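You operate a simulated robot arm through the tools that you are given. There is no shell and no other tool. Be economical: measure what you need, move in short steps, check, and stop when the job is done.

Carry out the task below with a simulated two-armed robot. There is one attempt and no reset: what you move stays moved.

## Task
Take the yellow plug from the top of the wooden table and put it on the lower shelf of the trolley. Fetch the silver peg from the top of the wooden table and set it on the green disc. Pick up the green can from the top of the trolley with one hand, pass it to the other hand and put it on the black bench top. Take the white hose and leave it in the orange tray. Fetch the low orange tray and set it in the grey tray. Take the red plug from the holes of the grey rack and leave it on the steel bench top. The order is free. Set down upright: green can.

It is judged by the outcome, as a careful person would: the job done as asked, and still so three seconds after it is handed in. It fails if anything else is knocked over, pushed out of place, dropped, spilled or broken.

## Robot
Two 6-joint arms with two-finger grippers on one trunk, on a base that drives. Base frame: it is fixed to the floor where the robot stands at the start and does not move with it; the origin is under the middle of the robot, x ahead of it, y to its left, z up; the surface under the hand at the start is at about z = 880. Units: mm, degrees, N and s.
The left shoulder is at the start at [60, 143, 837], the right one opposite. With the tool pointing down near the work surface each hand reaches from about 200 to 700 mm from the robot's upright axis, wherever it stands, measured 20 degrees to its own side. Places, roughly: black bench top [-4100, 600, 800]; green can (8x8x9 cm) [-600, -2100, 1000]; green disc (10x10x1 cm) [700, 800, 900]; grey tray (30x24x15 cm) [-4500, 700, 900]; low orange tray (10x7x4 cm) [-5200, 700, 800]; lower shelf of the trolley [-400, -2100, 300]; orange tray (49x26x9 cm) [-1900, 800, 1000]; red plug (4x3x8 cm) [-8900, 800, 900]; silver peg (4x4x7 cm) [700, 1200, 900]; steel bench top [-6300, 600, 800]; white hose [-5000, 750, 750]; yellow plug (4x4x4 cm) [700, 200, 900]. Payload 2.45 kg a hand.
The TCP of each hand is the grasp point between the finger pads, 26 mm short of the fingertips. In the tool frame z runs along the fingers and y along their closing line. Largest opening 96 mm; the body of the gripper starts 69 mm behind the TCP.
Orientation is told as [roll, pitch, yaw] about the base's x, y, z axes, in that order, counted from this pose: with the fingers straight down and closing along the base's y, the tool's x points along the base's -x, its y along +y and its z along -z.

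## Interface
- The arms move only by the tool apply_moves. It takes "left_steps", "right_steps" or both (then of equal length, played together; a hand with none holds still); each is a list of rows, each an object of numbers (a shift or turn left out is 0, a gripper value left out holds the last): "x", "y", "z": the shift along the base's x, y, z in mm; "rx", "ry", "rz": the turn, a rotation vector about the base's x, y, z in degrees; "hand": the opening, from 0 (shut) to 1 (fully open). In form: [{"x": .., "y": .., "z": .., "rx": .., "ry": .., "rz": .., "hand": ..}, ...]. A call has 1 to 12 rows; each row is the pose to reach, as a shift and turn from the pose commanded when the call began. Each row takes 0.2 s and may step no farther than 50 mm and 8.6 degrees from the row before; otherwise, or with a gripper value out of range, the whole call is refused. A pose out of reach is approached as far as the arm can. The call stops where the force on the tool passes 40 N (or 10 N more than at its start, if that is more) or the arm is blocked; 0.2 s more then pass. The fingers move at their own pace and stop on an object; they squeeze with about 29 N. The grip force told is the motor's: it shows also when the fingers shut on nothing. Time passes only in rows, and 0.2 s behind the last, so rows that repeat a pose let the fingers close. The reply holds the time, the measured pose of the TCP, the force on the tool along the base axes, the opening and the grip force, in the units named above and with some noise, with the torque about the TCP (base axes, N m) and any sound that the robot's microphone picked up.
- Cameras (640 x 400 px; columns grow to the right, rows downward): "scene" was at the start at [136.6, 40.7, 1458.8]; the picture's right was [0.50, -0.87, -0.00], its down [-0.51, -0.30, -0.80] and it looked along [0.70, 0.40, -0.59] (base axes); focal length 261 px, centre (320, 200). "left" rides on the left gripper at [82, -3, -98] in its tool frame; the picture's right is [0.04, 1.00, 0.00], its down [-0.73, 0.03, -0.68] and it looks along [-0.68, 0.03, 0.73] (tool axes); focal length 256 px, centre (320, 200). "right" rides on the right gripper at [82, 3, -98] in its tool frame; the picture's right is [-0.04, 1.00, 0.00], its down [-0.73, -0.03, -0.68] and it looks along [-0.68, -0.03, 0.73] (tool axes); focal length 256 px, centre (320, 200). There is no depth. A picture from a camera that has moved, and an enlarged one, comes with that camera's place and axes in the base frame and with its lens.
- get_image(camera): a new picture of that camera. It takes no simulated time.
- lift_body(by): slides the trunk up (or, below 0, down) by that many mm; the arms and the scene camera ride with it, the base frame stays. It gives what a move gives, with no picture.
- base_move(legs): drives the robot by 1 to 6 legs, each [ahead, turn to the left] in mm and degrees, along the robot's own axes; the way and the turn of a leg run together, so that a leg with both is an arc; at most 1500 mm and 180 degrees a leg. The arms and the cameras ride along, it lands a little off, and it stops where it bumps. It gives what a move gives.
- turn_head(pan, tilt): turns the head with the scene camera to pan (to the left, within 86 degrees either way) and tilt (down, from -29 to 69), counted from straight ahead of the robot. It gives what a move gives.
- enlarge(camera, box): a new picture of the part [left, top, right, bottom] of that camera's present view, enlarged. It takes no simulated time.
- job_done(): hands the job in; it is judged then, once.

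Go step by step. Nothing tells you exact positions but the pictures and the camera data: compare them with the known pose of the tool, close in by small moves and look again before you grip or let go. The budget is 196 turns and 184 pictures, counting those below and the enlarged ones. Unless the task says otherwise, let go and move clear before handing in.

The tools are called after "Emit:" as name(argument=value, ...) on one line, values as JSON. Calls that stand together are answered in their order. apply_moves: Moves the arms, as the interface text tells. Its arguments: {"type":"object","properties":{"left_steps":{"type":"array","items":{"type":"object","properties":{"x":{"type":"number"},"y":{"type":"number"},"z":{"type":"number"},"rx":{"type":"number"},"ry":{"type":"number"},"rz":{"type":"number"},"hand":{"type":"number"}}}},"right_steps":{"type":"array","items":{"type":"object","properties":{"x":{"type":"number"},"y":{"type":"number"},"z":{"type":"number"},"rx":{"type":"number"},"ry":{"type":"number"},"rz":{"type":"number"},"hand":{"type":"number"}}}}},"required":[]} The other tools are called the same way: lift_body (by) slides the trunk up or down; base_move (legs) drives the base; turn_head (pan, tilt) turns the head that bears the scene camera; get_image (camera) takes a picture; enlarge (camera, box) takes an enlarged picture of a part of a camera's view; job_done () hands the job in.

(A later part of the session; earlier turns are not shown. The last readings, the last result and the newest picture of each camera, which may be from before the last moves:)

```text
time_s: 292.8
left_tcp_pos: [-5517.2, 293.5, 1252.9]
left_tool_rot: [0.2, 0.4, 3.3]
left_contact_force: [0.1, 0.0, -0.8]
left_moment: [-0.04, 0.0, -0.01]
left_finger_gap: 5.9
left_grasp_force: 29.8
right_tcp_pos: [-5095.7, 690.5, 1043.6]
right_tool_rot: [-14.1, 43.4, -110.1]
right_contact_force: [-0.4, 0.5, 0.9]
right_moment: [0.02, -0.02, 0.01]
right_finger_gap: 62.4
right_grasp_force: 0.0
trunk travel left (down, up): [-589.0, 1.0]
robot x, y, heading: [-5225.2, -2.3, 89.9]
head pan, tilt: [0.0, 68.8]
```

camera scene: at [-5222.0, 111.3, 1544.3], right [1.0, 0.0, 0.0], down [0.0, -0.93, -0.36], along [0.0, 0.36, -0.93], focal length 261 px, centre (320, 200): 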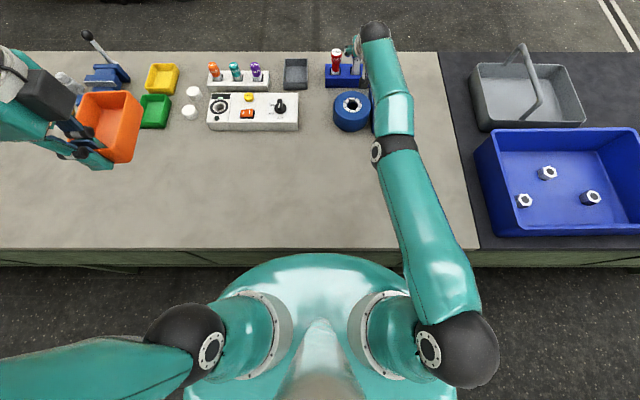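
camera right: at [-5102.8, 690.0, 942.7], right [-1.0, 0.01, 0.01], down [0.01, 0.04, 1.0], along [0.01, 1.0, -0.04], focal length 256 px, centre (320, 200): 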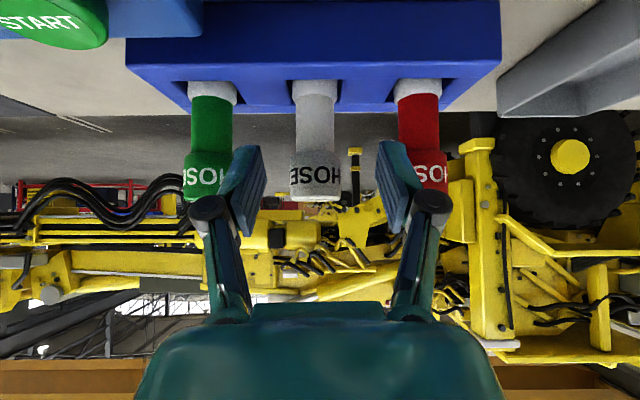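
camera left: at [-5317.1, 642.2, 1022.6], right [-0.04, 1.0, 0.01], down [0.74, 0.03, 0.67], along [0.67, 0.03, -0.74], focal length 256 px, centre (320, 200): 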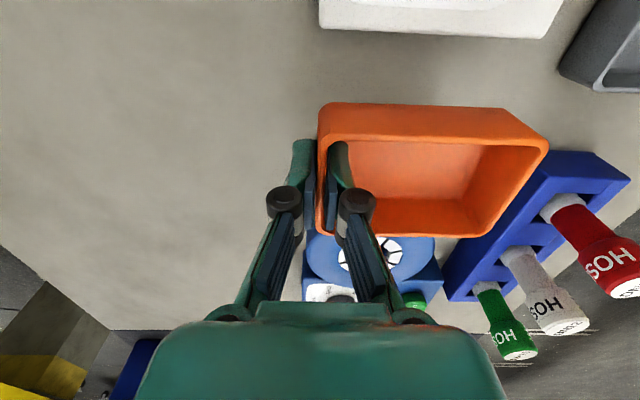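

The roll works. I finish it and tilt to about 65°.

Emit:
apply_moves(right_steps=[{"ry": -5.6, "rz": 5.6}, {"ry": -11.3, "rz": 11.3}])

Emit:
apply_moves(right_steps=[{"rx": 5}, {"rx": 10, "z": -10}, {"rx": 15, "z": -30}, {"rx": 20, "z": -50}])

Emit:
get_image(camera="right")

```text
time_s: 293.4
left_tcp_pos: [-5516.2, 294.8, 1252.7]
left_tool_rot: [0.4, 0.5, 3.3]
left_contact_force: [0.2, 0.1, -1.2]
left_moment: [-0.03, -0.02, 0.0]
left_finger_gap: 6.1
left_grasp_force: 28.8
right_tcp_pos: [-5096.2, 691.6, 1042.9]
right_tool_rot: [1.4, 45.3, -88.0]
right_contact_force: [0.5, -0.2, 0.3]
right_moment: [0.01, 0.01, 0.0]
right_finger_gap: 62.0
right_grasp_force: 0.1
trunk travel left (down, up): [-589.0, 1.0]
robot x, y, heading: [-5223.3, -2.6, 89.7]
head pan, tilt: [0.0, 68.8]
```

```text
time_s: 294.4
left_tcp_pos: [-5516.9, 294.5, 1254.3]
left_tool_rot: [0.3, 0.4, 3.3]
left_contact_force: [-0.2, -0.3, -1.2]
left_moment: [-0.05, 0.02, -0.01]
left_finger_gap: 6.0
left_grasp_force: 29.3
right_tcp_pos: [-5098.9, 691.3, 994.6]
right_tool_rot: [2.7, 65.3, -86.8]
right_contact_force: [0.6, 0.4, 0.3]
right_moment: [-0.01, -0.02, 0.03]
right_finger_gap: 62.2
right_grasp_force: 0.0
trunk travel left (down, up): [-589.0, 1.0]
robot x, y, heading: [-5224.5, -2.3, 90.0]
head pan, tilt: [0.0, 68.8]
```

```text
90 pictures are left
camera right: at [-5097.6, 637.0, 1108.8], right [1.0, -0.01, -0.02], down [-0.01, -0.92, -0.38], along [-0.01, 0.38, -0.92], focal length 256 px, centre (320, 200)
```

right: 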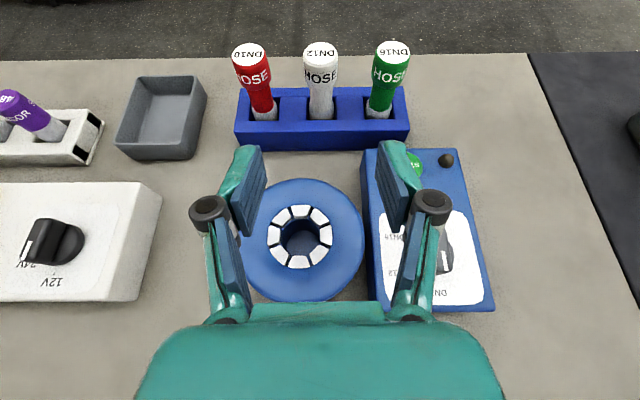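

Now the view is upright and the hose is centred at [-5099, 878]. I approach along the tool axis.

Emit:
apply_moves(right_steps=[{"y": 35, "z": -15}, {"y": 70, "z": -30}, {"y": 97, "z": -40}, {"y": 130, "z": -54}, {"y": 160, "z": -68}])

Emit:
get_image(camera="right")

```text
time_s: 295.6
left_tcp_pos: [-5518.5, 295.4, 1252.3]
left_tool_rot: [0.2, 0.4, 3.3]
left_contact_force: [-0.3, -0.6, -0.8]
left_moment: [-0.06, -0.03, -0.03]
left_finger_gap: 5.9
left_grasp_force: 29.4
right_tcp_pos: [-5097.1, 851.3, 922.7]
right_tool_rot: [2.9, 65.0, -86.8]
right_contact_force: [0.3, 0.1, -0.4]
right_moment: [-0.01, -0.02, -0.01]
right_finger_gap: 62.4
right_grasp_force: 0.1
trunk travel left (down, up): [-589.0, 1.0]
robot x, y, heading: [-5221.1, -3.2, 89.8]
head pan, tilt: [0.0, 68.8]
```

```text
89 pictures are left
camera right: at [-5096.0, 796.7, 1038.6], right [1.0, -0.01, -0.02], down [-0.01, -0.92, -0.38], along [-0.01, 0.38, -0.92], focal length 256 px, centre (320, 200)
```

right: 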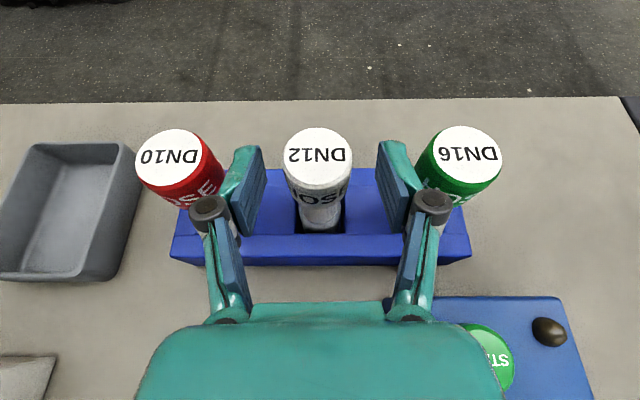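

I narrow the opening a little for clearance to the neighbours, go in the last bit and close.

Emit:
apply_moves(right_steps=[{"hand": 0.55}, {"hand": 0.55}, {"y": 14, "z": -6}, {"y": 28, "z": -12}, {"y": 28, "z": -12, "hand": 0}, {"y": 28, "z": -12, "hand": 0}, {"y": 28, "z": -12, "hand": 0}])

Emit:
get_image(camera="right")

```text
time_s: 297.2
left_tcp_pos: [-5517.2, 291.8, 1254.6]
left_tool_rot: [0.5, 0.4, 3.4]
left_contact_force: [-0.7, -0.6, -0.7]
left_moment: [-0.04, 0.0, 0.01]
left_finger_gap: 5.9
left_grasp_force: 29.0
right_tcp_pos: [-5096.4, 866.9, 916.6]
right_tool_rot: [3.2, 65.5, -86.7]
right_contact_force: [3.7, -5.2, 12.0]
right_moment: [-0.18, -0.11, -0.03]
right_finger_gap: 31.9
right_grasp_force: 29.4
right hand out of reach, approached as far as the arm can: row 4, 5, 6, 7
trunk travel left (down, up): [-589.0, 1.0]
robot x, y, heading: [-5219.8, -2.9, 89.9]
head pan, tilt: [0.0, 68.8]
```

```text
88 pictures are left
camera right: at [-5097.8, 812.4, 1032.6], right [1.0, -0.01, -0.01], down [-0.01, -0.92, -0.39], along [-0.01, 0.39, -0.92], focal length 256 px, centre (320, 200)
```

right: 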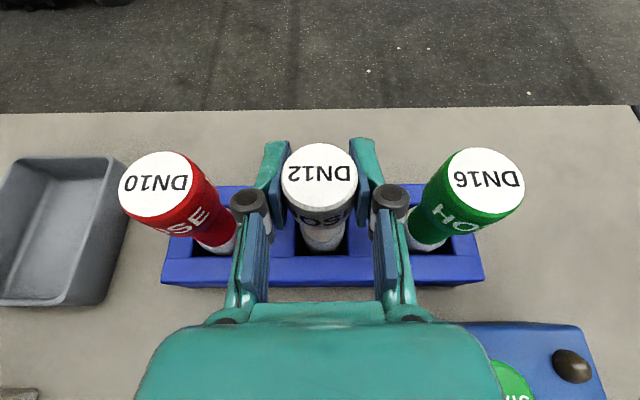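

Gripped (32 mm). I pull it straight up in small steps.

Emit:
apply_moves(right_steps=[{"z": 8}, {"z": 16}, {"z": 24}, {"z": 32}])

Emit:
get_image(camera="right")

```text
time_s: 298.2
left_tcp_pos: [-5517.0, 295.3, 1252.3]
left_tool_rot: [0.3, 0.3, 3.2]
left_contact_force: [0.3, 0.1, -1.6]
left_moment: [-0.04, -0.04, 0.01]
left_finger_gap: 6.1
left_grasp_force: 29.2
right_tcp_pos: [-5099.5, 868.7, 947.7]
right_tool_rot: [2.9, 65.3, -86.7]
right_contact_force: [0.0, -3.3, -2.2]
right_moment: [-0.2, -0.01, 0.0]
right_finger_gap: 31.9
right_grasp_force: 29.0
trunk travel left (down, up): [-589.0, 1.0]
robot x, y, heading: [-5223.4, 0.2, 89.9]
head pan, tilt: [0.0, 68.8]
```

```text
87 pictures are left
camera right: at [-5099.3, 813.8, 1062.1], right [1.0, 0.0, -0.01], down [-0.01, -0.92, -0.38], along [-0.01, 0.38, -0.92], focal length 256 px, centre (320, 200)
```

right: 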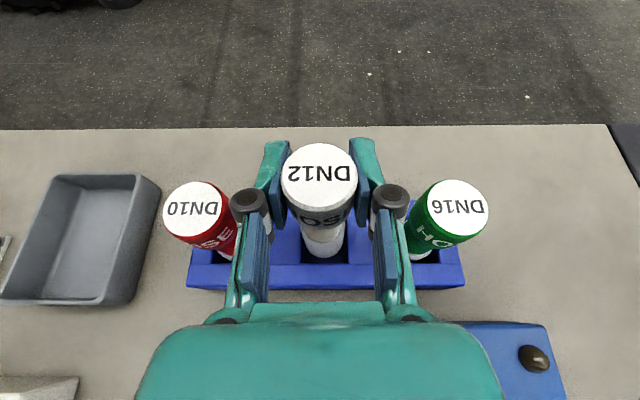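

Rising cleanly. I continue up.

Emit:
apply_moves(right_steps=[{"z": 12}, {"z": 24}, {"z": 36}, {"z": 48}, {"z": 60}])

Emit:
get_image(camera="right")

Emit:
enlarge(camera="scene", box=[300, 20, 420, 130])

```text
time_s: 299.4
left_tcp_pos: [-5515.6, 294.3, 1254.0]
left_tool_rot: [0.3, 0.4, 3.2]
left_contact_force: [-0.3, 0.0, -0.9]
left_moment: [-0.06, -0.02, -0.01]
left_finger_gap: 6.2
left_grasp_force: 28.8
right_tcp_pos: [-5097.2, 867.7, 1005.2]
right_tool_rot: [2.9, 65.2, -86.7]
right_contact_force: [0.3, -0.1, -3.3]
right_moment: [-0.03, -0.03, -0.01]
right_finger_gap: 31.9
right_grasp_force: 28.7
trunk travel left (down, up): [-589.0, 1.0]
robot x, y, heading: [-5225.4, -2.0, 89.8]
head pan, tilt: [0.0, 68.8]
```

```text
86 pictures are left
camera right: at [-5098.7, 812.9, 1120.9], right [1.0, -0.01, -0.02], down [-0.01, -0.92, -0.38], along [-0.01, 0.38, -0.92], focal length 256 px, centre (320, 200)
```

right: 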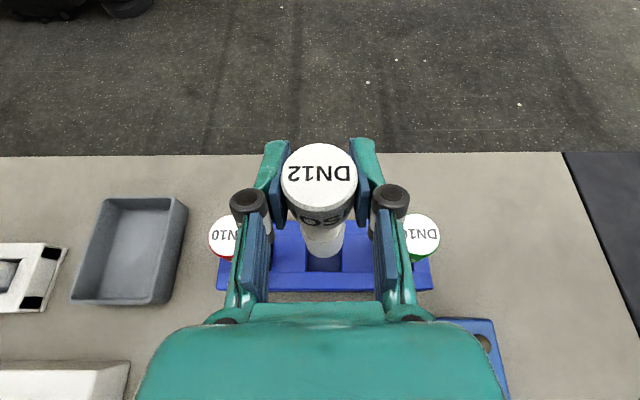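

```text
3.64 times, centred on (360, 75) of scene
camera zoom: at [-5222.0, 111.6, 1544.2], right [1.0, 0.0, 0.0], down [0.0, -0.93, -0.36], along [0.0, 0.36, -0.93], focal length 949 px, centre (174, 654)
```

zoom: 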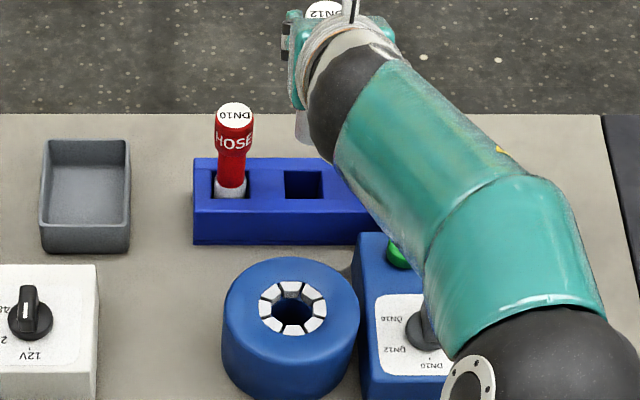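

The hose is out of its hole. I raise it and tuck the right arm, keeping the hose upright.

Emit:
apply_moves(right_steps=[{"z": 40}, {"y": -15, "z": 80}, {"y": -50, "z": 105}, {"y": -90, "z": 125}, {"x": 10, "y": -130, "z": 140}, {"x": 20, "y": -175, "z": 155}, {"x": 30, "y": -220, "z": 165}, {"x": 40, "y": -265, "z": 175}, {"x": 50, "y": -310, "z": 185}, {"x": 60, "y": -355, "z": 195}, {"x": 70, "y": -400, "z": 200}, {"x": 80, "y": -440, "z": 200}])

Emit:
base_move(legs=[[-130, 0]])

Emit:
turn_head(pan=0, tilt=38)

Emit:
get_image(camera="scene")

```text
time_s: 302.0
left_tcp_pos: [-5516.2, 292.9, 1254.5]
left_tool_rot: [0.3, 0.5, 3.4]
left_contact_force: [-0.1, 0.5, -1.5]
left_moment: [0.02, 0.03, -0.03]
left_finger_gap: 5.9
left_grasp_force: 29.4
right_tcp_pos: [-5018.4, 422.4, 1209.0]
right_tool_rot: [3.0, 65.2, -86.6]
right_contact_force: [-0.4, 0.0, -2.6]
right_moment: [0.01, 0.0, 0.0]
right_finger_gap: 31.9
right_grasp_force: 29.4
trunk travel left (down, up): [-589.0, 1.0]
robot x, y, heading: [-5221.1, -1.6, 90.1]
head pan, tilt: [0.0, 68.8]
```

```text
time_s: 303.3
left_tcp_pos: [-5515.1, 165.9, 1254.0]
left_tool_rot: [0.3, 0.4, 2.7]
left_contact_force: [-0.7, -1.0, -0.5]
left_moment: [-0.01, -0.02, 0.0]
left_finger_gap: 6.0
left_grasp_force: 29.3
right_tcp_pos: [-5015.5, 291.8, 1209.2]
right_tool_rot: [2.9, 65.4, -87.3]
right_contact_force: [0.6, 0.0, -2.6]
right_moment: [0.01, 0.0, -0.01]
right_finger_gap: 32.1
right_grasp_force: 29.1
trunk travel left (down, up): [-589.0, 1.0]
robot x, y, heading: [-5220.1, -130.2, 89.2]
head pan, tilt: [0.0, 68.8]
```

```text
time_s: 304.2
left_tcp_pos: [-5514.9, 168.5, 1254.2]
left_tool_rot: [0.3, 0.3, 2.8]
left_contact_force: [0.2, 0.4, -0.4]
left_moment: [-0.05, 0.0, 0.0]
left_finger_gap: 5.6
left_grasp_force: 29.3
right_tcp_pos: [-5017.4, 293.8, 1208.9]
right_tool_rot: [2.9, 65.3, -87.4]
right_contact_force: [0.4, -0.6, -2.8]
right_moment: [0.0, -0.02, -0.01]
right_finger_gap: 31.7
right_grasp_force: 29.0
trunk travel left (down, up): [-589.0, 1.0]
robot x, y, heading: [-5222.5, -131.2, 89.1]
head pan, tilt: [0.0, 38.0]
```

```text
84 pictures are left
camera scene: at [-5220.3, 12.4, 1583.4], right [1.0, -0.01, 0.0], down [-0.01, -0.62, -0.79], along [0.01, 0.79, -0.62], focal length 261 px, centre (320, 200)
```

scene: 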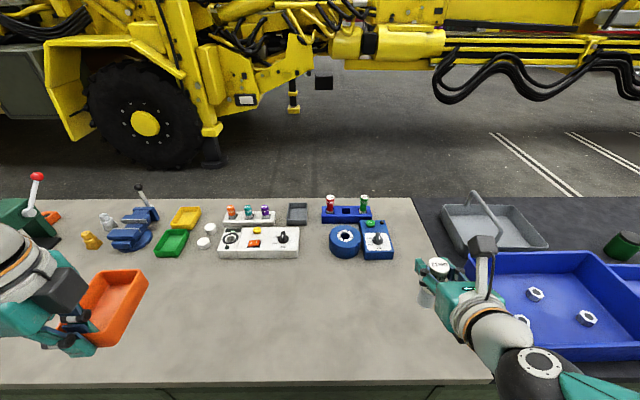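

Hose and low tray are both held. I drive back along the bench to the grey tray.

Emit:
base_move(legs=[[0, -45]])

Emit:
base_move(legs=[[0, -44]])

Emit:
base_move(legs=[[770, 0]])

Emit:
base_move(legs=[[0, 45]])

Emit:
base_move(legs=[[0, 45]])

Emit:
get_image(camera="scene")

```text
time_s: 306.9
left_tcp_pos: [-5224.0, 286.7, 1253.7]
left_tool_rot: [0.3, 0.4, -41.5]
left_contact_force: [0.4, 0.5, -1.4]
left_moment: [0.0, 0.02, 0.0]
left_finger_gap: 6.5
left_grasp_force: 29.2
right_tcp_pos: [-4778.7, 27.6, 1210.7]
right_tool_rot: [2.8, 65.2, -131.7]
right_contact_force: [-0.2, 0.1, -3.3]
right_moment: [-0.01, -0.02, -0.01]
right_finger_gap: 31.8
right_grasp_force: 29.1
trunk travel left (down, up): [-589.0, 1.0]
robot x, y, heading: [-5231.1, -121.1, 44.9]
head pan, tilt: [0.0, 38.0]
```

```text
time_s: 309.6
left_tcp_pos: [-4945.2, 165.8, 1254.3]
left_tool_rot: [0.2, 0.5, -85.2]
left_contact_force: [0.0, 0.1, -1.7]
left_moment: [-0.01, 0.03, 0.03]
left_finger_gap: 5.8
left_grasp_force: 28.9
right_tcp_pos: [-4801.6, -327.5, 1209.6]
right_tool_rot: [2.9, 65.3, -175.3]
right_contact_force: [0.3, -0.6, -3.6]
right_moment: [0.06, -0.01, 0.0]
right_finger_gap: 32.2
right_grasp_force: 28.7
trunk travel left (down, up): [-589.0, 1.0]
robot x, y, heading: [-5231.7, -103.2, 1.4]
head pan, tilt: [0.0, 38.0]
```

```text
time_s: 313.8
left_tcp_pos: [-4178.4, 185.7, 1253.9]
left_tool_rot: [0.3, 0.4, -85.2]
left_contact_force: [0.3, 0.3, -1.3]
left_moment: [-0.01, 0.08, 0.03]
left_finger_gap: 5.9
left_grasp_force: 29.0
right_tcp_pos: [-4035.6, -307.3, 1209.6]
right_tool_rot: [2.9, 65.2, -175.1]
right_contact_force: [0.1, 0.2, -3.1]
right_moment: [0.02, -0.01, -0.01]
right_finger_gap: 31.9
right_grasp_force: 29.8
trunk travel left (down, up): [-589.0, 1.0]
robot x, y, heading: [-4467.9, -83.1, 1.4]
head pan, tilt: [0.0, 38.0]
```

```text
time_s: 316.6
left_tcp_pos: [-4456.6, 310.0, 1256.0]
left_tool_rot: [0.1, 0.2, -40.2]
left_contact_force: [-1.1, -0.2, -1.7]
left_moment: [-0.11, 0.01, 0.01]
left_finger_gap: 5.8
left_grasp_force: 28.8
right_tcp_pos: [-4005.4, 64.0, 1209.5]
right_tool_rot: [3.2, 65.1, -129.9]
right_contact_force: [-0.3, 0.9, -2.5]
right_moment: [0.0, 0.03, -0.04]
right_finger_gap: 32.0
right_grasp_force: 29.1
trunk travel left (down, up): [-589.0, 1.0]
robot x, y, heading: [-4454.9, -104.5, 43.4]
head pan, tilt: [0.0, 38.0]
stopped in leg 1: the robot was blocked; the commanded pose is now the measured one
```

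```text
time_s: 319.3
left_tcp_pos: [-4745.5, 186.7, 1255.9]
left_tool_rot: [0.4, 0.5, 5.2]
left_contact_force: [-0.4, -0.7, -1.1]
left_moment: [-0.01, -0.01, 0.03]
left_finger_gap: 6.0
left_grasp_force: 29.4
right_tcp_pos: [-4254.1, 335.4, 1211.2]
right_tool_rot: [2.9, 65.1, -84.7]
right_contact_force: [0.2, 0.3, -4.1]
right_moment: [0.04, 0.0, 0.01]
right_finger_gap: 31.9
right_grasp_force: 29.1
trunk travel left (down, up): [-589.0, 1.0]
robot x, y, heading: [-4435.6, -98.9, 88.6]
head pan, tilt: [0.0, 38.0]
```

```text
83 pictures are left
camera scene: at [-4432.8, 44.1, 1583.4], right [1.0, -0.02, 0.0], down [-0.01, -0.62, -0.79], along [0.02, 0.79, -0.62], focal length 261 px, centre (320, 200)
```

scene: 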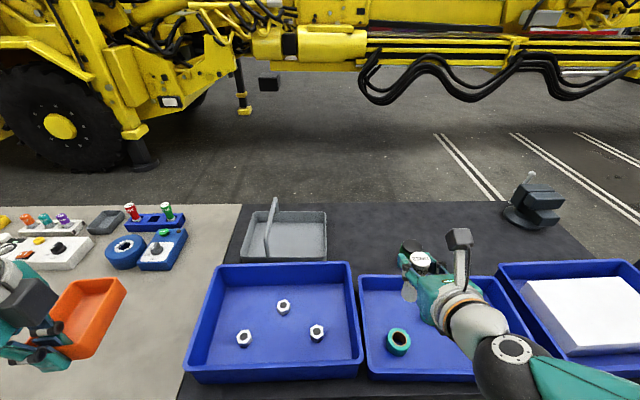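

The grey tray spans about x -4700…-4400, y 667…900 with the handle in the middle. I will put the low tray in its left half. I move up and bring the left hand over, slightly tilted for reach.

Emit:
base_move(legs=[[92, 0]])

Emit:
apply_moves(left_steps=[{"x": 10, "y": 36, "z": -15, "rz": -1, "rx": 1}, {"x": 21, "y": 72, "z": -30, "rz": -2, "rx": 2}, {"x": 32, "y": 110, "z": -50, "rz": -3, "rx": 3}, {"x": 43, "y": 148, "z": -70, "rz": -4, "rx": 4}, {"x": 54, "y": 186, "z": -90, "rz": -5, "rx": 5}, {"x": 65, "y": 224, "z": -110, "rz": -5, "rx": 6}, {"x": 76, "y": 262, "z": -130, "rz": -5, "rx": 7}, {"x": 87, "y": 300, "z": -150, "rz": -5, "rx": 8}, {"x": 98, "y": 338, "z": -172, "rz": -5, "rx": 9}, {"x": 109, "y": 376, "z": -196, "rz": -5, "rx": 10}, {"x": 118, "y": 412, "z": -225, "rz": -5, "rx": 12}])

Emit:
get_image(camera="left")

Emit:
get_image(camera="scene")

```text
time_s: 320.4
left_tcp_pos: [-4745.3, 278.2, 1255.5]
left_tool_rot: [0.1, 0.5, 5.1]
left_contact_force: [-0.1, -0.1, -0.9]
left_moment: [-0.13, -0.01, -0.02]
left_finger_gap: 6.0
left_grasp_force: 29.0
right_tcp_pos: [-4250.4, 424.8, 1211.4]
right_tool_rot: [2.9, 65.1, -84.9]
right_contact_force: [-0.7, 0.3, -3.8]
right_moment: [0.02, 0.0, -0.02]
right_finger_gap: 32.3
right_grasp_force: 29.6
trunk travel left (down, up): [-589.0, 1.0]
robot x, y, heading: [-4438.3, -11.1, 88.7]
head pan, tilt: [0.0, 38.0]
```

```text
time_s: 322.8
left_tcp_pos: [-4631.1, 687.9, 1029.9]
left_tool_rot: [12.3, -0.1, 0.1]
left_contact_force: [-0.2, 0.2, -1.5]
left_moment: [-0.05, 0.0, -0.03]
left_finger_gap: 6.2
left_grasp_force: 29.1
right_tcp_pos: [-4250.6, 425.3, 1209.7]
right_tool_rot: [2.9, 65.1, -84.8]
right_contact_force: [0.4, 0.8, -3.8]
right_moment: [0.02, 0.02, 0.01]
right_finger_gap: 32.1
right_grasp_force: 29.1
trunk travel left (down, up): [-589.0, 1.0]
robot x, y, heading: [-4433.8, -7.9, 88.4]
head pan, tilt: [0.0, 38.0]
```

```text
82 pictures are left
camera left: at [-4712.1, 664.8, 1126.4], right [-0.04, 0.98, 0.21], down [0.73, -0.11, 0.67], along [0.68, 0.18, -0.71], focal length 256 px, centre (320, 200)
```

left: 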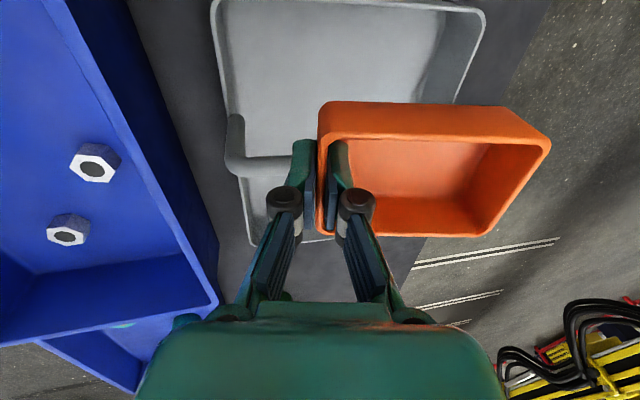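

```text
81 pictures are left
camera scene: at [-4430.5, 136.1, 1583.2], right [1.0, -0.02, 0.0], down [-0.01, -0.62, -0.79], along [0.02, 0.79, -0.62], focal length 261 px, centre (320, 200)
```

scene: 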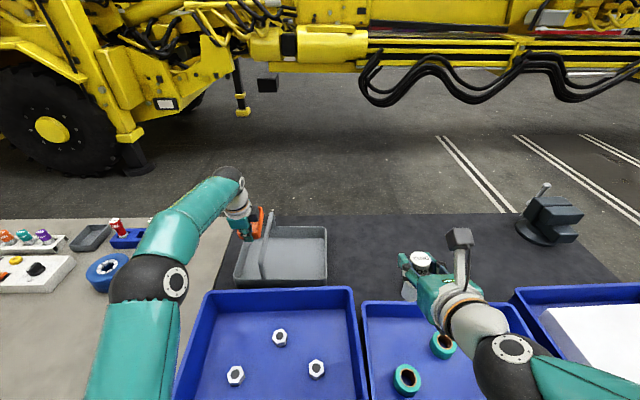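

Grey tray: front wall y≈637, left wall x≈-4685, handle at x≈-4538. I shift to x=-4612 and lower the low tray inside.

Emit:
apply_moves(left_steps=[{"x": 10, "y": 2, "z": -30}, {"x": 19, "y": 2, "z": -65, "rx": -1}, {"x": 19, "y": 2, "z": -100, "rx": -2}, {"x": 19, "y": 2, "z": -125, "rx": -3}, {"x": 19, "y": 2, "z": -145, "rx": -4}])

Emit:
get_image(camera="left")

Emit:
enlarge(camera="scene", box=[180, 160, 360, 300])

```text
time_s: 323.4
left_tcp_pos: [-4618.5, 694.0, 995.3]
left_tool_rot: [13.2, -0.2, 0.5]
left_contact_force: [-0.5, -2.1, 9.4]
left_moment: [-0.1, -0.24, -0.05]
left_finger_gap: 5.9
left_grasp_force: 28.9
right_tcp_pos: [-4251.0, 424.1, 1210.3]
right_tool_rot: [2.9, 65.1, -84.8]
right_contact_force: [-0.4, 0.5, -3.1]
right_moment: [0.01, -0.02, -0.01]
right_finger_gap: 31.9
right_grasp_force: 28.9
trunk travel left (down, up): [-589.0, 1.0]
robot x, y, heading: [-4433.1, -12.3, 88.6]
head pan, tilt: [0.0, 38.0]
stopped in row 2 (left hand): the force on the tool passed its limit at 57 N (the readings are from after the stop); the commanded pose is now the measured one
```

```text
80 pictures are left
camera left: at [-4699.8, 669.0, 1091.7], right [-0.05, 0.97, 0.23], down [0.73, -0.12, 0.67], along [0.68, 0.2, -0.71], focal length 256 px, centre (320, 200)
```

left: 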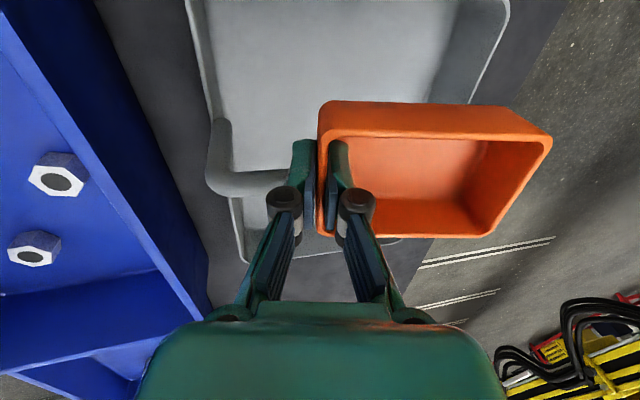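

```text
2.86 times, centred on (270, 230) of scene
camera zoom: at [-4430.8, 134.1, 1583.4], right [1.0, -0.02, 0.0], down [-0.01, -0.62, -0.79], along [0.02, 0.79, -0.62], focal length 746 px, centre (463, 114)
```

zoom: 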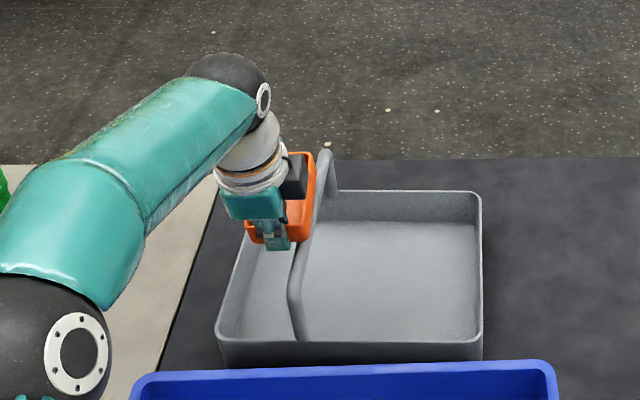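

The handle is not central: it stands at x≈-4590, and the tray touched its top. I raise, and go to the wide right half instead (x≈-4485).

Emit:
apply_moves(left_steps=[{"z": 30}, {"z": 60}, {"x": 35, "z": 60}, {"x": 70, "z": 60}, {"x": 105, "z": 60}, {"x": 134, "z": 55}])

Emit:
get_image(camera="left")

Emit:
enlarge(camera="scene", box=[180, 140, 360, 300])

```text
time_s: 324.8
left_tcp_pos: [-4483.3, 689.6, 1047.7]
left_tool_rot: [13.1, -0.2, 0.3]
left_contact_force: [0.3, -0.4, -1.7]
left_moment: [-0.06, 0.0, -0.02]
left_finger_gap: 6.1
left_grasp_force: 28.8
left hand out of reach, approached as far as the arm can: row 6
right_tcp_pos: [-4251.1, 424.5, 1211.3]
right_tool_rot: [2.9, 65.2, -84.9]
right_contact_force: [-0.1, 0.0, -3.6]
right_moment: [0.01, 0.05, -0.02]
right_finger_gap: 32.1
right_grasp_force: 29.0
trunk travel left (down, up): [-589.0, 1.0]
robot x, y, heading: [-4435.3, -10.7, 88.5]
head pan, tilt: [0.0, 38.0]
```

```text
78 pictures are left
camera left: at [-4564.4, 664.7, 1143.4], right [-0.05, 0.97, 0.23], down [0.73, -0.12, 0.67], along [0.68, 0.2, -0.71], focal length 256 px, centre (320, 200)
```

left: 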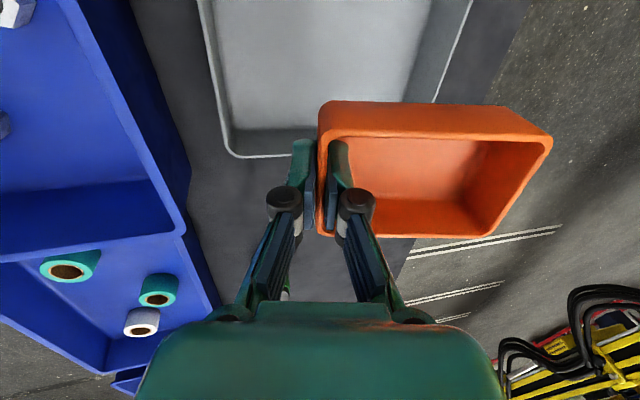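

```text
2.50 times, centred on (270, 220) of scene
camera zoom: at [-4430.5, 133.6, 1583.4], right [1.0, -0.02, 0.0], down [-0.01, -0.62, -0.79], along [0.02, 0.79, -0.62], focal length 653 px, centre (445, 150)
```

zoom: 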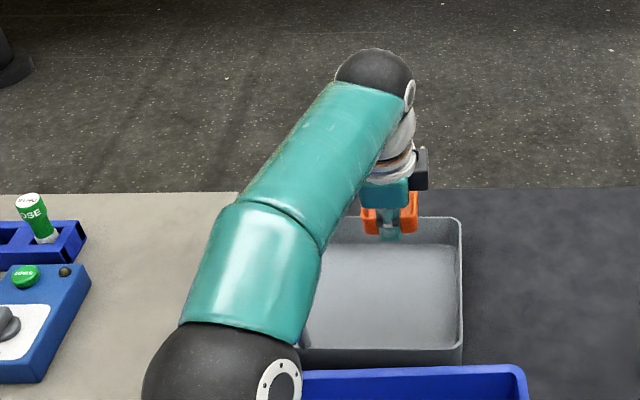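

The left camera would pass close to the handle, so I shift a further 22 mm right while lowering.

Emit:
apply_moves(left_steps=[{"z": -25}, {"z": -50}, {"x": 12, "z": -65}, {"x": 23, "z": -80}, {"x": 23, "z": -105}])

Emit:
get_image(camera="left")

Emit:
get_image(camera="scene")

```text
time_s: 325.9
left_tcp_pos: [-4459.6, 689.1, 943.5]
left_tool_rot: [13.1, -0.2, 0.5]
left_contact_force: [-0.6, -0.7, -0.3]
left_moment: [-0.1, -0.01, -0.01]
left_finger_gap: 5.8
left_grasp_force: 29.0
right_tcp_pos: [-4251.9, 424.0, 1212.0]
right_tool_rot: [2.9, 65.2, -84.8]
right_contact_force: [-0.4, 0.3, -2.7]
right_moment: [-0.02, -0.02, -0.01]
right_finger_gap: 31.8
right_grasp_force: 29.0
trunk travel left (down, up): [-589.0, 1.0]
robot x, y, heading: [-4434.1, -12.6, 88.4]
head pan, tilt: [0.0, 38.0]
```

```text
76 pictures are left
camera left: at [-4541.6, 663.7, 1039.1], right [-0.05, 0.97, 0.23], down [0.73, -0.12, 0.67], along [0.68, 0.2, -0.71], focal length 256 px, centre (320, 200)
```

left: 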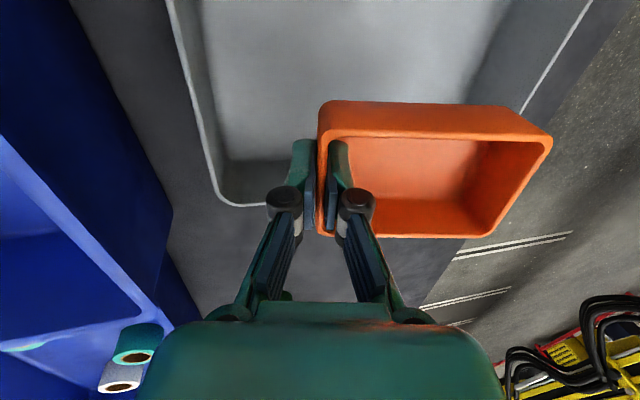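

```text
75 pictures are left
camera scene: at [-4430.8, 134.9, 1583.3], right [1.0, -0.02, 0.0], down [-0.01, -0.62, -0.79], along [0.02, 0.79, -0.62], focal length 261 px, centre (320, 200)
```

scene: 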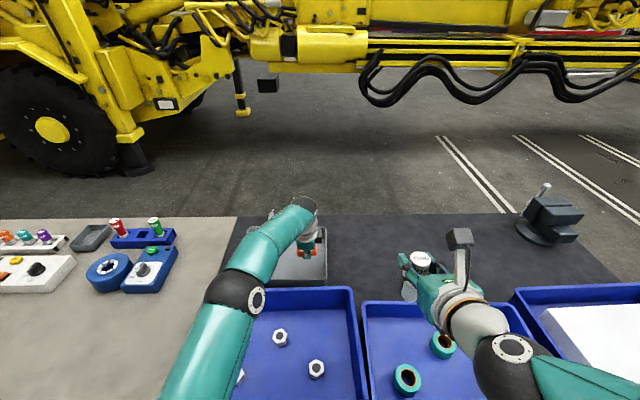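

Emit:
apply_moves(left_steps=[{"z": -30, "rx": -2}, {"z": -55, "rx": -4}, {"z": -70, "rx": -4}, {"z": -76, "rx": -4}, {"z": -82, "rx": -4}])

```text
time_s: 327.1
left_tcp_pos: [-4460.7, 688.5, 860.6]
left_tool_rot: [9.0, -0.1, 0.5]
left_contact_force: [-0.4, 0.5, -0.6]
left_moment: [-0.01, -0.01, 0.01]
left_finger_gap: 5.8
left_grasp_force: 29.6
right_tcp_pos: [-4250.9, 424.1, 1210.9]
right_tool_rot: [2.9, 65.2, -84.8]
right_contact_force: [1.1, 0.6, -3.3]
right_moment: [0.02, 0.0, 0.0]
right_finger_gap: 32.0
right_grasp_force: 29.3
trunk travel left (down, up): [-589.0, 1.0]
robot x, y, heading: [-4434.2, -14.0, 88.6]
head pan, tilt: [0.0, 38.0]
```

Emit:
apply_moves(left_steps=[{"z": -3}, {"z": -6}, {"z": -9}, {"z": -12}])

Emit:
get_image(camera="left")

```text
time_s: 328.1
left_tcp_pos: [-4461.0, 689.1, 854.4]
left_tool_rot: [9.7, -0.2, 0.5]
left_contact_force: [1.2, 0.5, 21.8]
left_moment: [0.0, 0.73, 0.03]
left_finger_gap: 5.9
left_grasp_force: 28.8
right_tcp_pos: [-4250.2, 423.0, 1211.6]
right_tool_rot: [2.9, 65.3, -84.9]
right_contact_force: [1.0, 0.2, -3.8]
right_moment: [-0.01, -0.02, -0.01]
right_finger_gap: 32.0
right_grasp_force: 29.1
trunk travel left (down, up): [-589.0, 1.0]
robot x, y, heading: [-4433.7, -10.7, 88.8]
head pan, tilt: [0.0, 38.0]
```

```text
74 pictures are left
camera left: at [-4543.1, 670.0, 951.7], right [-0.05, 0.98, 0.17], down [0.73, -0.08, 0.68], along [0.68, 0.15, -0.72], focal length 256 px, centre (320, 200)
```

left: 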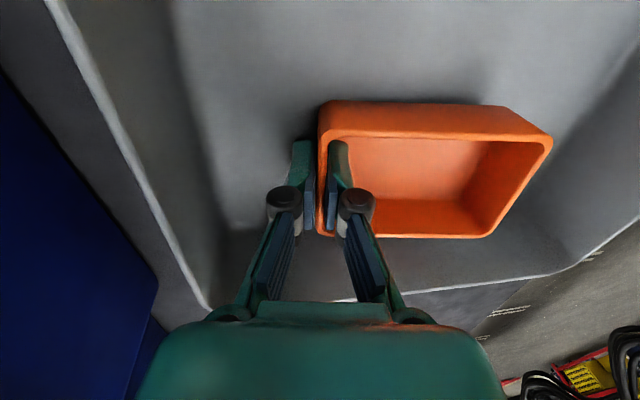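

Contact inside the grey tray. I ease off, open the fingers and withdraw upward.

Emit:
apply_moves(left_steps=[{"z": 3}, {"z": 3, "hand": 0.15}, {"z": 3, "hand": 0.3}, {"z": 3, "hand": 0.3}, {"y": -4, "z": 30}, {"y": -10, "z": 70}, {"y": -17, "z": 115}, {"y": -25, "z": 160}])

Emit:
get_image(camera="left")

```text
time_s: 329.9
left_tcp_pos: [-4465.4, 661.7, 1010.2]
left_tool_rot: [9.0, -0.1, 0.4]
left_contact_force: [0.5, -0.1, -0.3]
left_moment: [-0.01, 0.0, 0.02]
left_finger_gap: 28.7
left_grasp_force: 0.2
right_tcp_pos: [-4251.0, 423.4, 1210.4]
right_tool_rot: [3.0, 65.2, -84.8]
right_contact_force: [0.3, 0.2, -3.0]
right_moment: [0.02, -0.06, 0.01]
right_finger_gap: 32.0
right_grasp_force: 28.7
trunk travel left (down, up): [-589.0, 1.0]
robot x, y, heading: [-4434.3, -7.3, 88.6]
head pan, tilt: [0.0, 38.0]
```

```text
73 pictures are left
camera left: at [-4546.5, 644.1, 1108.6], right [-0.05, 0.99, 0.16], down [0.73, -0.07, 0.68], along [0.68, 0.15, -0.72], focal length 256 px, centre (320, 200)
```

left: 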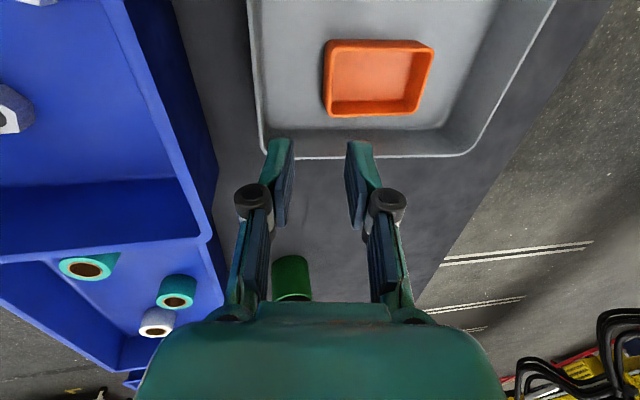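

The low orange tray rests in the grey tray. I tuck the left arm and head for the orange tray on the blue cabinet.

Emit:
apply_moves(left_steps=[{"x": -15, "y": -35, "z": 25, "rx": -1}, {"x": -30, "y": -70, "z": 50, "rx": -2}, {"x": -45, "y": -105, "z": 75, "rx": -3}, {"x": -60, "y": -140, "z": 100, "rx": -4}, {"x": -75, "y": -178, "z": 125, "rx": -5}, {"x": -92, "y": -216, "z": 150, "rx": -6}, {"x": -110, "y": -254, "z": 170, "rx": -7}, {"x": -130, "y": -292, "z": 190, "rx": -8}, {"x": -150, "y": -330, "z": 205, "rx": -9}, {"x": -180, "y": -360, "z": 215, "rx": -9}])

Emit:
base_move(legs=[[-140, 0]])

Emit:
base_move(legs=[[0, -45]])

Emit:
base_move(legs=[[0, -45]])

Emit:
base_move(legs=[[1000, 0]])

Emit:
turn_head(pan=15, tilt=25)

Emit:
get_image(camera="scene")

```text
time_s: 332.1
left_tcp_pos: [-4643.0, 300.9, 1222.3]
left_tool_rot: [0.1, -0.1, 0.4]
left_contact_force: [-0.3, 0.2, -0.7]
left_moment: [0.02, -0.05, 0.04]
left_finger_gap: 28.9
left_grasp_force: 0.0
right_tcp_pos: [-4251.4, 423.1, 1210.2]
right_tool_rot: [3.1, 65.2, -84.8]
right_contact_force: [0.5, -1.3, -3.3]
right_moment: [0.02, 0.0, -0.01]
right_finger_gap: 31.8
right_grasp_force: 29.1
trunk travel left (down, up): [-589.0, 1.0]
robot x, y, heading: [-4434.3, -10.9, 88.9]
head pan, tilt: [0.0, 38.0]
```

```text
time_s: 333.5
left_tcp_pos: [-4645.5, 164.6, 1222.6]
left_tool_rot: [0.1, 0.0, 0.5]
left_contact_force: [-0.1, -0.6, 0.2]
left_moment: [0.06, 0.04, 0.02]
left_finger_gap: 28.4
left_grasp_force: 0.0
right_tcp_pos: [-4254.0, 285.8, 1210.9]
right_tool_rot: [2.9, 65.3, -84.7]
right_contact_force: [0.2, -0.4, -2.9]
right_moment: [0.04, -0.01, 0.01]
right_finger_gap: 31.9
right_grasp_force: 29.2
trunk travel left (down, up): [-589.0, 1.0]
robot x, y, heading: [-4440.8, -147.9, 88.8]
head pan, tilt: [0.0, 38.0]
```

```text
time_s: 336.2
left_tcp_pos: [-4367.5, 222.2, 1222.0]
left_tool_rot: [0.0, 0.0, -43.9]
left_contact_force: [0.3, -1.0, -1.1]
left_moment: [0.01, 0.0, -0.01]
left_finger_gap: 28.7
left_grasp_force: 0.0
right_tcp_pos: [-4002.0, 35.1, 1210.8]
right_tool_rot: [2.9, 65.2, -129.2]
right_contact_force: [-0.7, 0.8, -2.0]
right_moment: [-0.03, 0.0, 0.03]
right_finger_gap: 32.2
right_grasp_force: 28.7
trunk travel left (down, up): [-589.0, 1.0]
robot x, y, heading: [-4451.0, -133.7, 44.5]
head pan, tilt: [0.0, 38.0]
```

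```text
time_s: 338.9
left_tcp_pos: [-4139.5, 61.9, 1223.0]
left_tool_rot: [0.1, 0.1, -88.6]
left_contact_force: [-0.7, -1.3, -0.4]
left_moment: [-0.01, 0.0, 0.01]
left_finger_gap: 29.0
left_grasp_force: 0.0
right_tcp_pos: [-4012.9, -328.6, 1211.2]
right_tool_rot: [2.9, 65.1, -174.0]
right_contact_force: [0.5, 0.3, -3.1]
right_moment: [0.0, 0.02, 0.01]
right_finger_gap: 32.0
right_grasp_force: 28.8
trunk travel left (down, up): [-589.0, 1.0]
robot x, y, heading: [-4449.2, -114.6, -0.3]
head pan, tilt: [0.0, 38.0]
```

```text
time_s: 344.1
left_tcp_pos: [-3151.8, 86.0, 1223.1]
left_tool_rot: [0.0, 0.0, -86.4]
left_contact_force: [-0.1, 0.6, 0.0]
left_moment: [-0.01, 0.0, 0.0]
left_finger_gap: 28.7
left_grasp_force: 0.1
right_tcp_pos: [-3009.8, -298.3, 1211.3]
right_tool_rot: [2.9, 65.1, -171.7]
right_contact_force: [-0.2, 1.1, -2.5]
right_moment: [0.01, 0.02, 0.01]
right_finger_gap: 31.8
right_grasp_force: 28.6
trunk travel left (down, up): [-589.0, 1.0]
robot x, y, heading: [-3456.3, -102.4, 2.0]
head pan, tilt: [0.0, 38.0]
```

```text
time_s: 344.9
left_tcp_pos: [-3152.7, 86.5, 1222.9]
left_tool_rot: [-0.1, 0.0, -86.6]
left_contact_force: [-0.1, 0.4, -0.5]
left_moment: [0.0, 0.01, 0.0]
left_finger_gap: 28.6
left_grasp_force: 0.0
right_tcp_pos: [-3009.9, -298.6, 1211.4]
right_tool_rot: [3.0, 65.1, -171.7]
right_contact_force: [-0.7, -0.6, -2.9]
right_moment: [-0.01, 0.01, 0.0]
right_finger_gap: 31.6
right_grasp_force: 29.2
trunk travel left (down, up): [-589.0, 1.0]
robot x, y, heading: [-3450.7, -101.8, 1.8]
head pan, tilt: [15.0, 25.0]
```

```text
72 pictures are left
camera scene: at [-3305.3, -74.7, 1603.7], right [0.29, -0.96, 0.0], down [-0.41, -0.12, -0.91], along [0.87, 0.26, -0.42], focal length 261 px, centre (320, 200)
```

scene: 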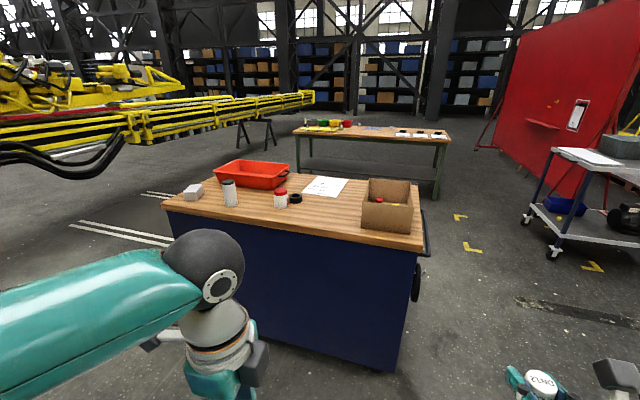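

The orange tray is on the cabinet around [-1850, 820]; from the cabinet's -x side it is reachable with the tilted hand. I drive round to face it at y≈940.

Emit:
base_move(legs=[[560, 0]])

Emit:
base_move(legs=[[0, 44]])

Emit:
base_move(legs=[[0, 44]])

Emit:
turn_head(pan=0, tilt=25)

Emit:
get_image(camera="scene")

```text
time_s: 348.1
left_tcp_pos: [-2595.1, 101.3, 1223.9]
left_tool_rot: [0.0, 0.0, -86.8]
left_contact_force: [0.1, -0.7, -0.5]
left_moment: [0.0, 0.02, 0.01]
left_finger_gap: 28.5
left_grasp_force: 0.1
right_tcp_pos: [-2456.0, -283.0, 1211.5]
right_tool_rot: [2.9, 65.1, -171.8]
right_contact_force: [-0.3, -0.6, -3.2]
right_moment: [-0.02, -0.02, 0.0]
right_finger_gap: 32.2
right_grasp_force: 29.4
trunk travel left (down, up): [-589.0, 1.0]
robot x, y, heading: [-2900.3, -80.5, 1.5]
head pan, tilt: [15.0, 25.0]
```

```text
time_s: 350.8
left_tcp_pos: [-2810.2, 260.3, 1225.4]
left_tool_rot: [0.0, 0.1, -42.7]
left_contact_force: [0.1, -0.4, -0.3]
left_moment: [0.01, 0.0, 0.03]
left_finger_gap: 29.0
left_grasp_force: 0.2
right_tcp_pos: [-2441.3, 81.0, 1212.4]
right_tool_rot: [3.1, 65.1, -127.8]
right_contact_force: [0.3, -0.2, -3.5]
right_moment: [0.03, 0.01, 0.0]
right_finger_gap: 31.7
right_grasp_force: 29.4
trunk travel left (down, up): [-589.0, 1.0]
robot x, y, heading: [-2890.9, -99.4, 45.8]
head pan, tilt: [15.0, 25.0]
```

```text
time_s: 353.4
left_tcp_pos: [-3081.8, 212.5, 1225.4]
left_tool_rot: [0.0, 0.0, 1.5]
left_contact_force: [0.3, 0.9, -0.6]
left_moment: [0.0, -0.03, 0.01]
left_finger_gap: 28.5
left_grasp_force: 0.0
right_tcp_pos: [-2691.7, 342.5, 1213.3]
right_tool_rot: [3.0, 65.2, -83.5]
right_contact_force: [-0.8, 0.7, -3.2]
right_moment: [-0.01, 0.0, 0.02]
right_finger_gap: 31.9
right_grasp_force: 29.1
trunk travel left (down, up): [-589.0, 1.0]
robot x, y, heading: [-2866.1, -92.8, 89.6]
head pan, tilt: [15.0, 25.0]
```

```text
time_s: 354.2
left_tcp_pos: [-3079.3, 212.8, 1224.5]
left_tool_rot: [0.0, 0.0, 1.6]
left_contact_force: [0.7, -0.5, -0.3]
left_moment: [0.02, -0.02, -0.03]
left_finger_gap: 28.8
left_grasp_force: 0.1
right_tcp_pos: [-2690.7, 342.4, 1214.3]
right_tool_rot: [2.9, 65.1, -83.6]
right_contact_force: [-0.2, -0.4, -3.3]
right_moment: [0.0, 0.03, 0.01]
right_finger_gap: 31.9
right_grasp_force: 29.2
trunk travel left (down, up): [-589.0, 1.0]
robot x, y, heading: [-2867.2, -96.4, 89.7]
head pan, tilt: [0.0, 25.0]
```

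```text
71 pictures are left
camera scene: at [-2865.3, 54.4, 1603.7], right [1.0, -0.01, 0.0], down [0.0, -0.42, -0.91], along [0.0, 0.91, -0.42], focal length 261 px, centre (320, 200)
```

scene: 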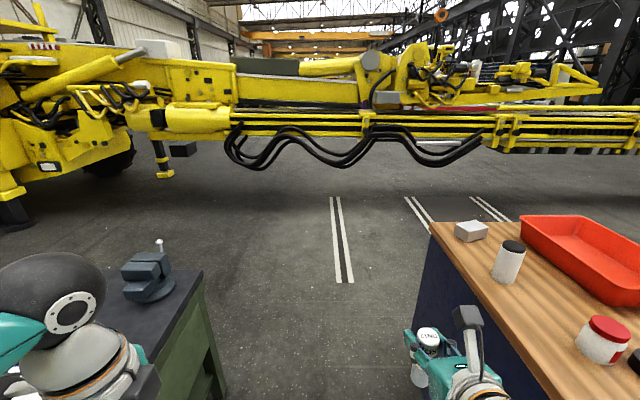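

The tray spans about x -2030…-1770, y 590…1080. I aim for [-1930, 900], away from the jars.

Emit:
base_move(legs=[[1130, 0]])

Emit:
base_move(legs=[[0, -45]])

Emit:
base_move(legs=[[0, -44]])

Emit:
base_move(legs=[[200, 0]])

Emit:
turn_head(pan=0, tilt=42)

Emit:
get_image(camera="scene")

```text
time_s: 360.2
left_tcp_pos: [-3078.3, 1358.8, 1224.1]
left_tool_rot: [0.0, 0.0, 2.0]
left_contact_force: [0.6, 0.3, 0.0]
left_moment: [-0.06, 0.03, -0.01]
left_finger_gap: 28.8
left_grasp_force: 0.1
right_tcp_pos: [-2690.6, 1492.1, 1212.3]
right_tool_rot: [3.0, 65.1, -83.2]
right_contact_force: [0.4, 0.7, -2.9]
right_moment: [0.02, 0.03, 0.04]
right_finger_gap: 31.8
right_grasp_force: 28.9
trunk travel left (down, up): [-589.0, 1.0]
robot x, y, heading: [-2862.0, 1054.1, 90.2]
head pan, tilt: [0.0, 25.0]
```

```text
time_s: 362.9
left_tcp_pos: [-2793.5, 1418.8, 1225.9]
left_tool_rot: [0.1, 0.0, -43.9]
left_contact_force: [-0.1, 0.0, -0.4]
left_moment: [0.01, -0.02, 0.0]
left_finger_gap: 28.7
left_grasp_force: 0.0
right_tcp_pos: [-2428.7, 1234.4, 1213.8]
right_tool_rot: [3.0, 65.1, -129.0]
right_contact_force: [1.0, 0.6, -4.0]
right_moment: [-0.03, -0.02, 0.0]
right_finger_gap: 31.9
right_grasp_force: 28.8
trunk travel left (down, up): [-589.0, 1.0]
robot x, y, heading: [-2878.5, 1065.6, 44.1]
head pan, tilt: [0.0, 25.0]
```

```text
time_s: 365.6
left_tcp_pos: [-2569.0, 1258.6, 1226.3]
left_tool_rot: [0.0, 0.0, -88.8]
left_contact_force: [0.3, -1.0, 0.0]
left_moment: [-0.02, 0.02, 0.0]
left_finger_gap: 28.7
left_grasp_force: 0.0
right_tcp_pos: [-2440.8, 868.5, 1213.2]
right_tool_rot: [2.9, 65.1, -173.9]
right_contact_force: [-0.2, -0.5, -4.1]
right_moment: [0.0, 0.0, -0.03]
right_finger_gap: 32.0
right_grasp_force: 29.2
trunk travel left (down, up): [-589.0, 1.0]
robot x, y, heading: [-2877.2, 1085.5, -0.4]
head pan, tilt: [0.0, 25.0]
```

```text
time_s: 367.2
left_tcp_pos: [-2362.2, 1255.8, 1225.9]
left_tool_rot: [0.0, 0.0, -88.8]
left_contact_force: [0.7, 0.8, -0.7]
left_moment: [-0.01, 0.08, 0.01]
left_finger_gap: 28.6
left_grasp_force: 0.0
right_tcp_pos: [-2235.3, 867.3, 1212.7]
right_tool_rot: [3.0, 65.0, -173.8]
right_contact_force: [1.3, 0.5, -3.2]
right_moment: [-0.02, 0.0, 0.0]
right_finger_gap: 32.2
right_grasp_force: 28.9
trunk travel left (down, up): [-589.0, 1.0]
robot x, y, heading: [-2667.9, 1082.4, -0.3]
head pan, tilt: [0.0, 25.0]
```

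```text
time_s: 368.0
left_tcp_pos: [-2362.8, 1256.4, 1227.2]
left_tool_rot: [0.1, 0.0, -88.9]
left_contact_force: [0.8, -0.4, 0.2]
left_moment: [-0.03, 0.0, 0.04]
left_finger_gap: 28.7
left_grasp_force: 0.0
right_tcp_pos: [-2235.9, 867.2, 1213.1]
right_tool_rot: [3.0, 65.2, -173.9]
right_contact_force: [-0.5, 0.6, -3.0]
right_moment: [-0.01, -0.02, 0.0]
right_finger_gap: 32.0
right_grasp_force: 28.9
trunk travel left (down, up): [-589.0, 1.0]
robot x, y, heading: [-2666.8, 1084.6, -0.7]
head pan, tilt: [0.0, 42.0]
```

```text
70 pictures are left
camera scene: at [-2527.6, 1079.4, 1577.6], right [-0.01, -1.0, 0.0], down [-0.67, 0.01, -0.74], along [0.74, -0.01, -0.67], focal length 261 px, centre (320, 200)
```

scene: 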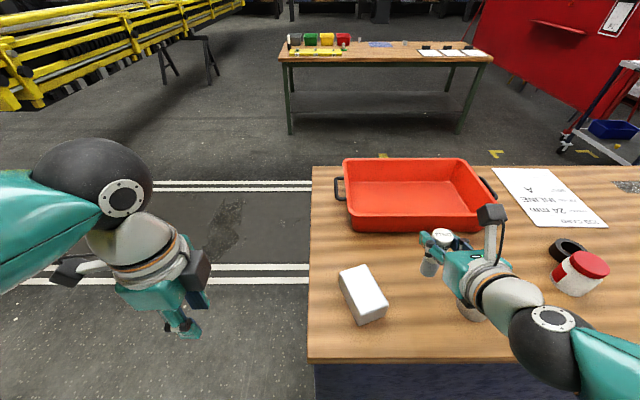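

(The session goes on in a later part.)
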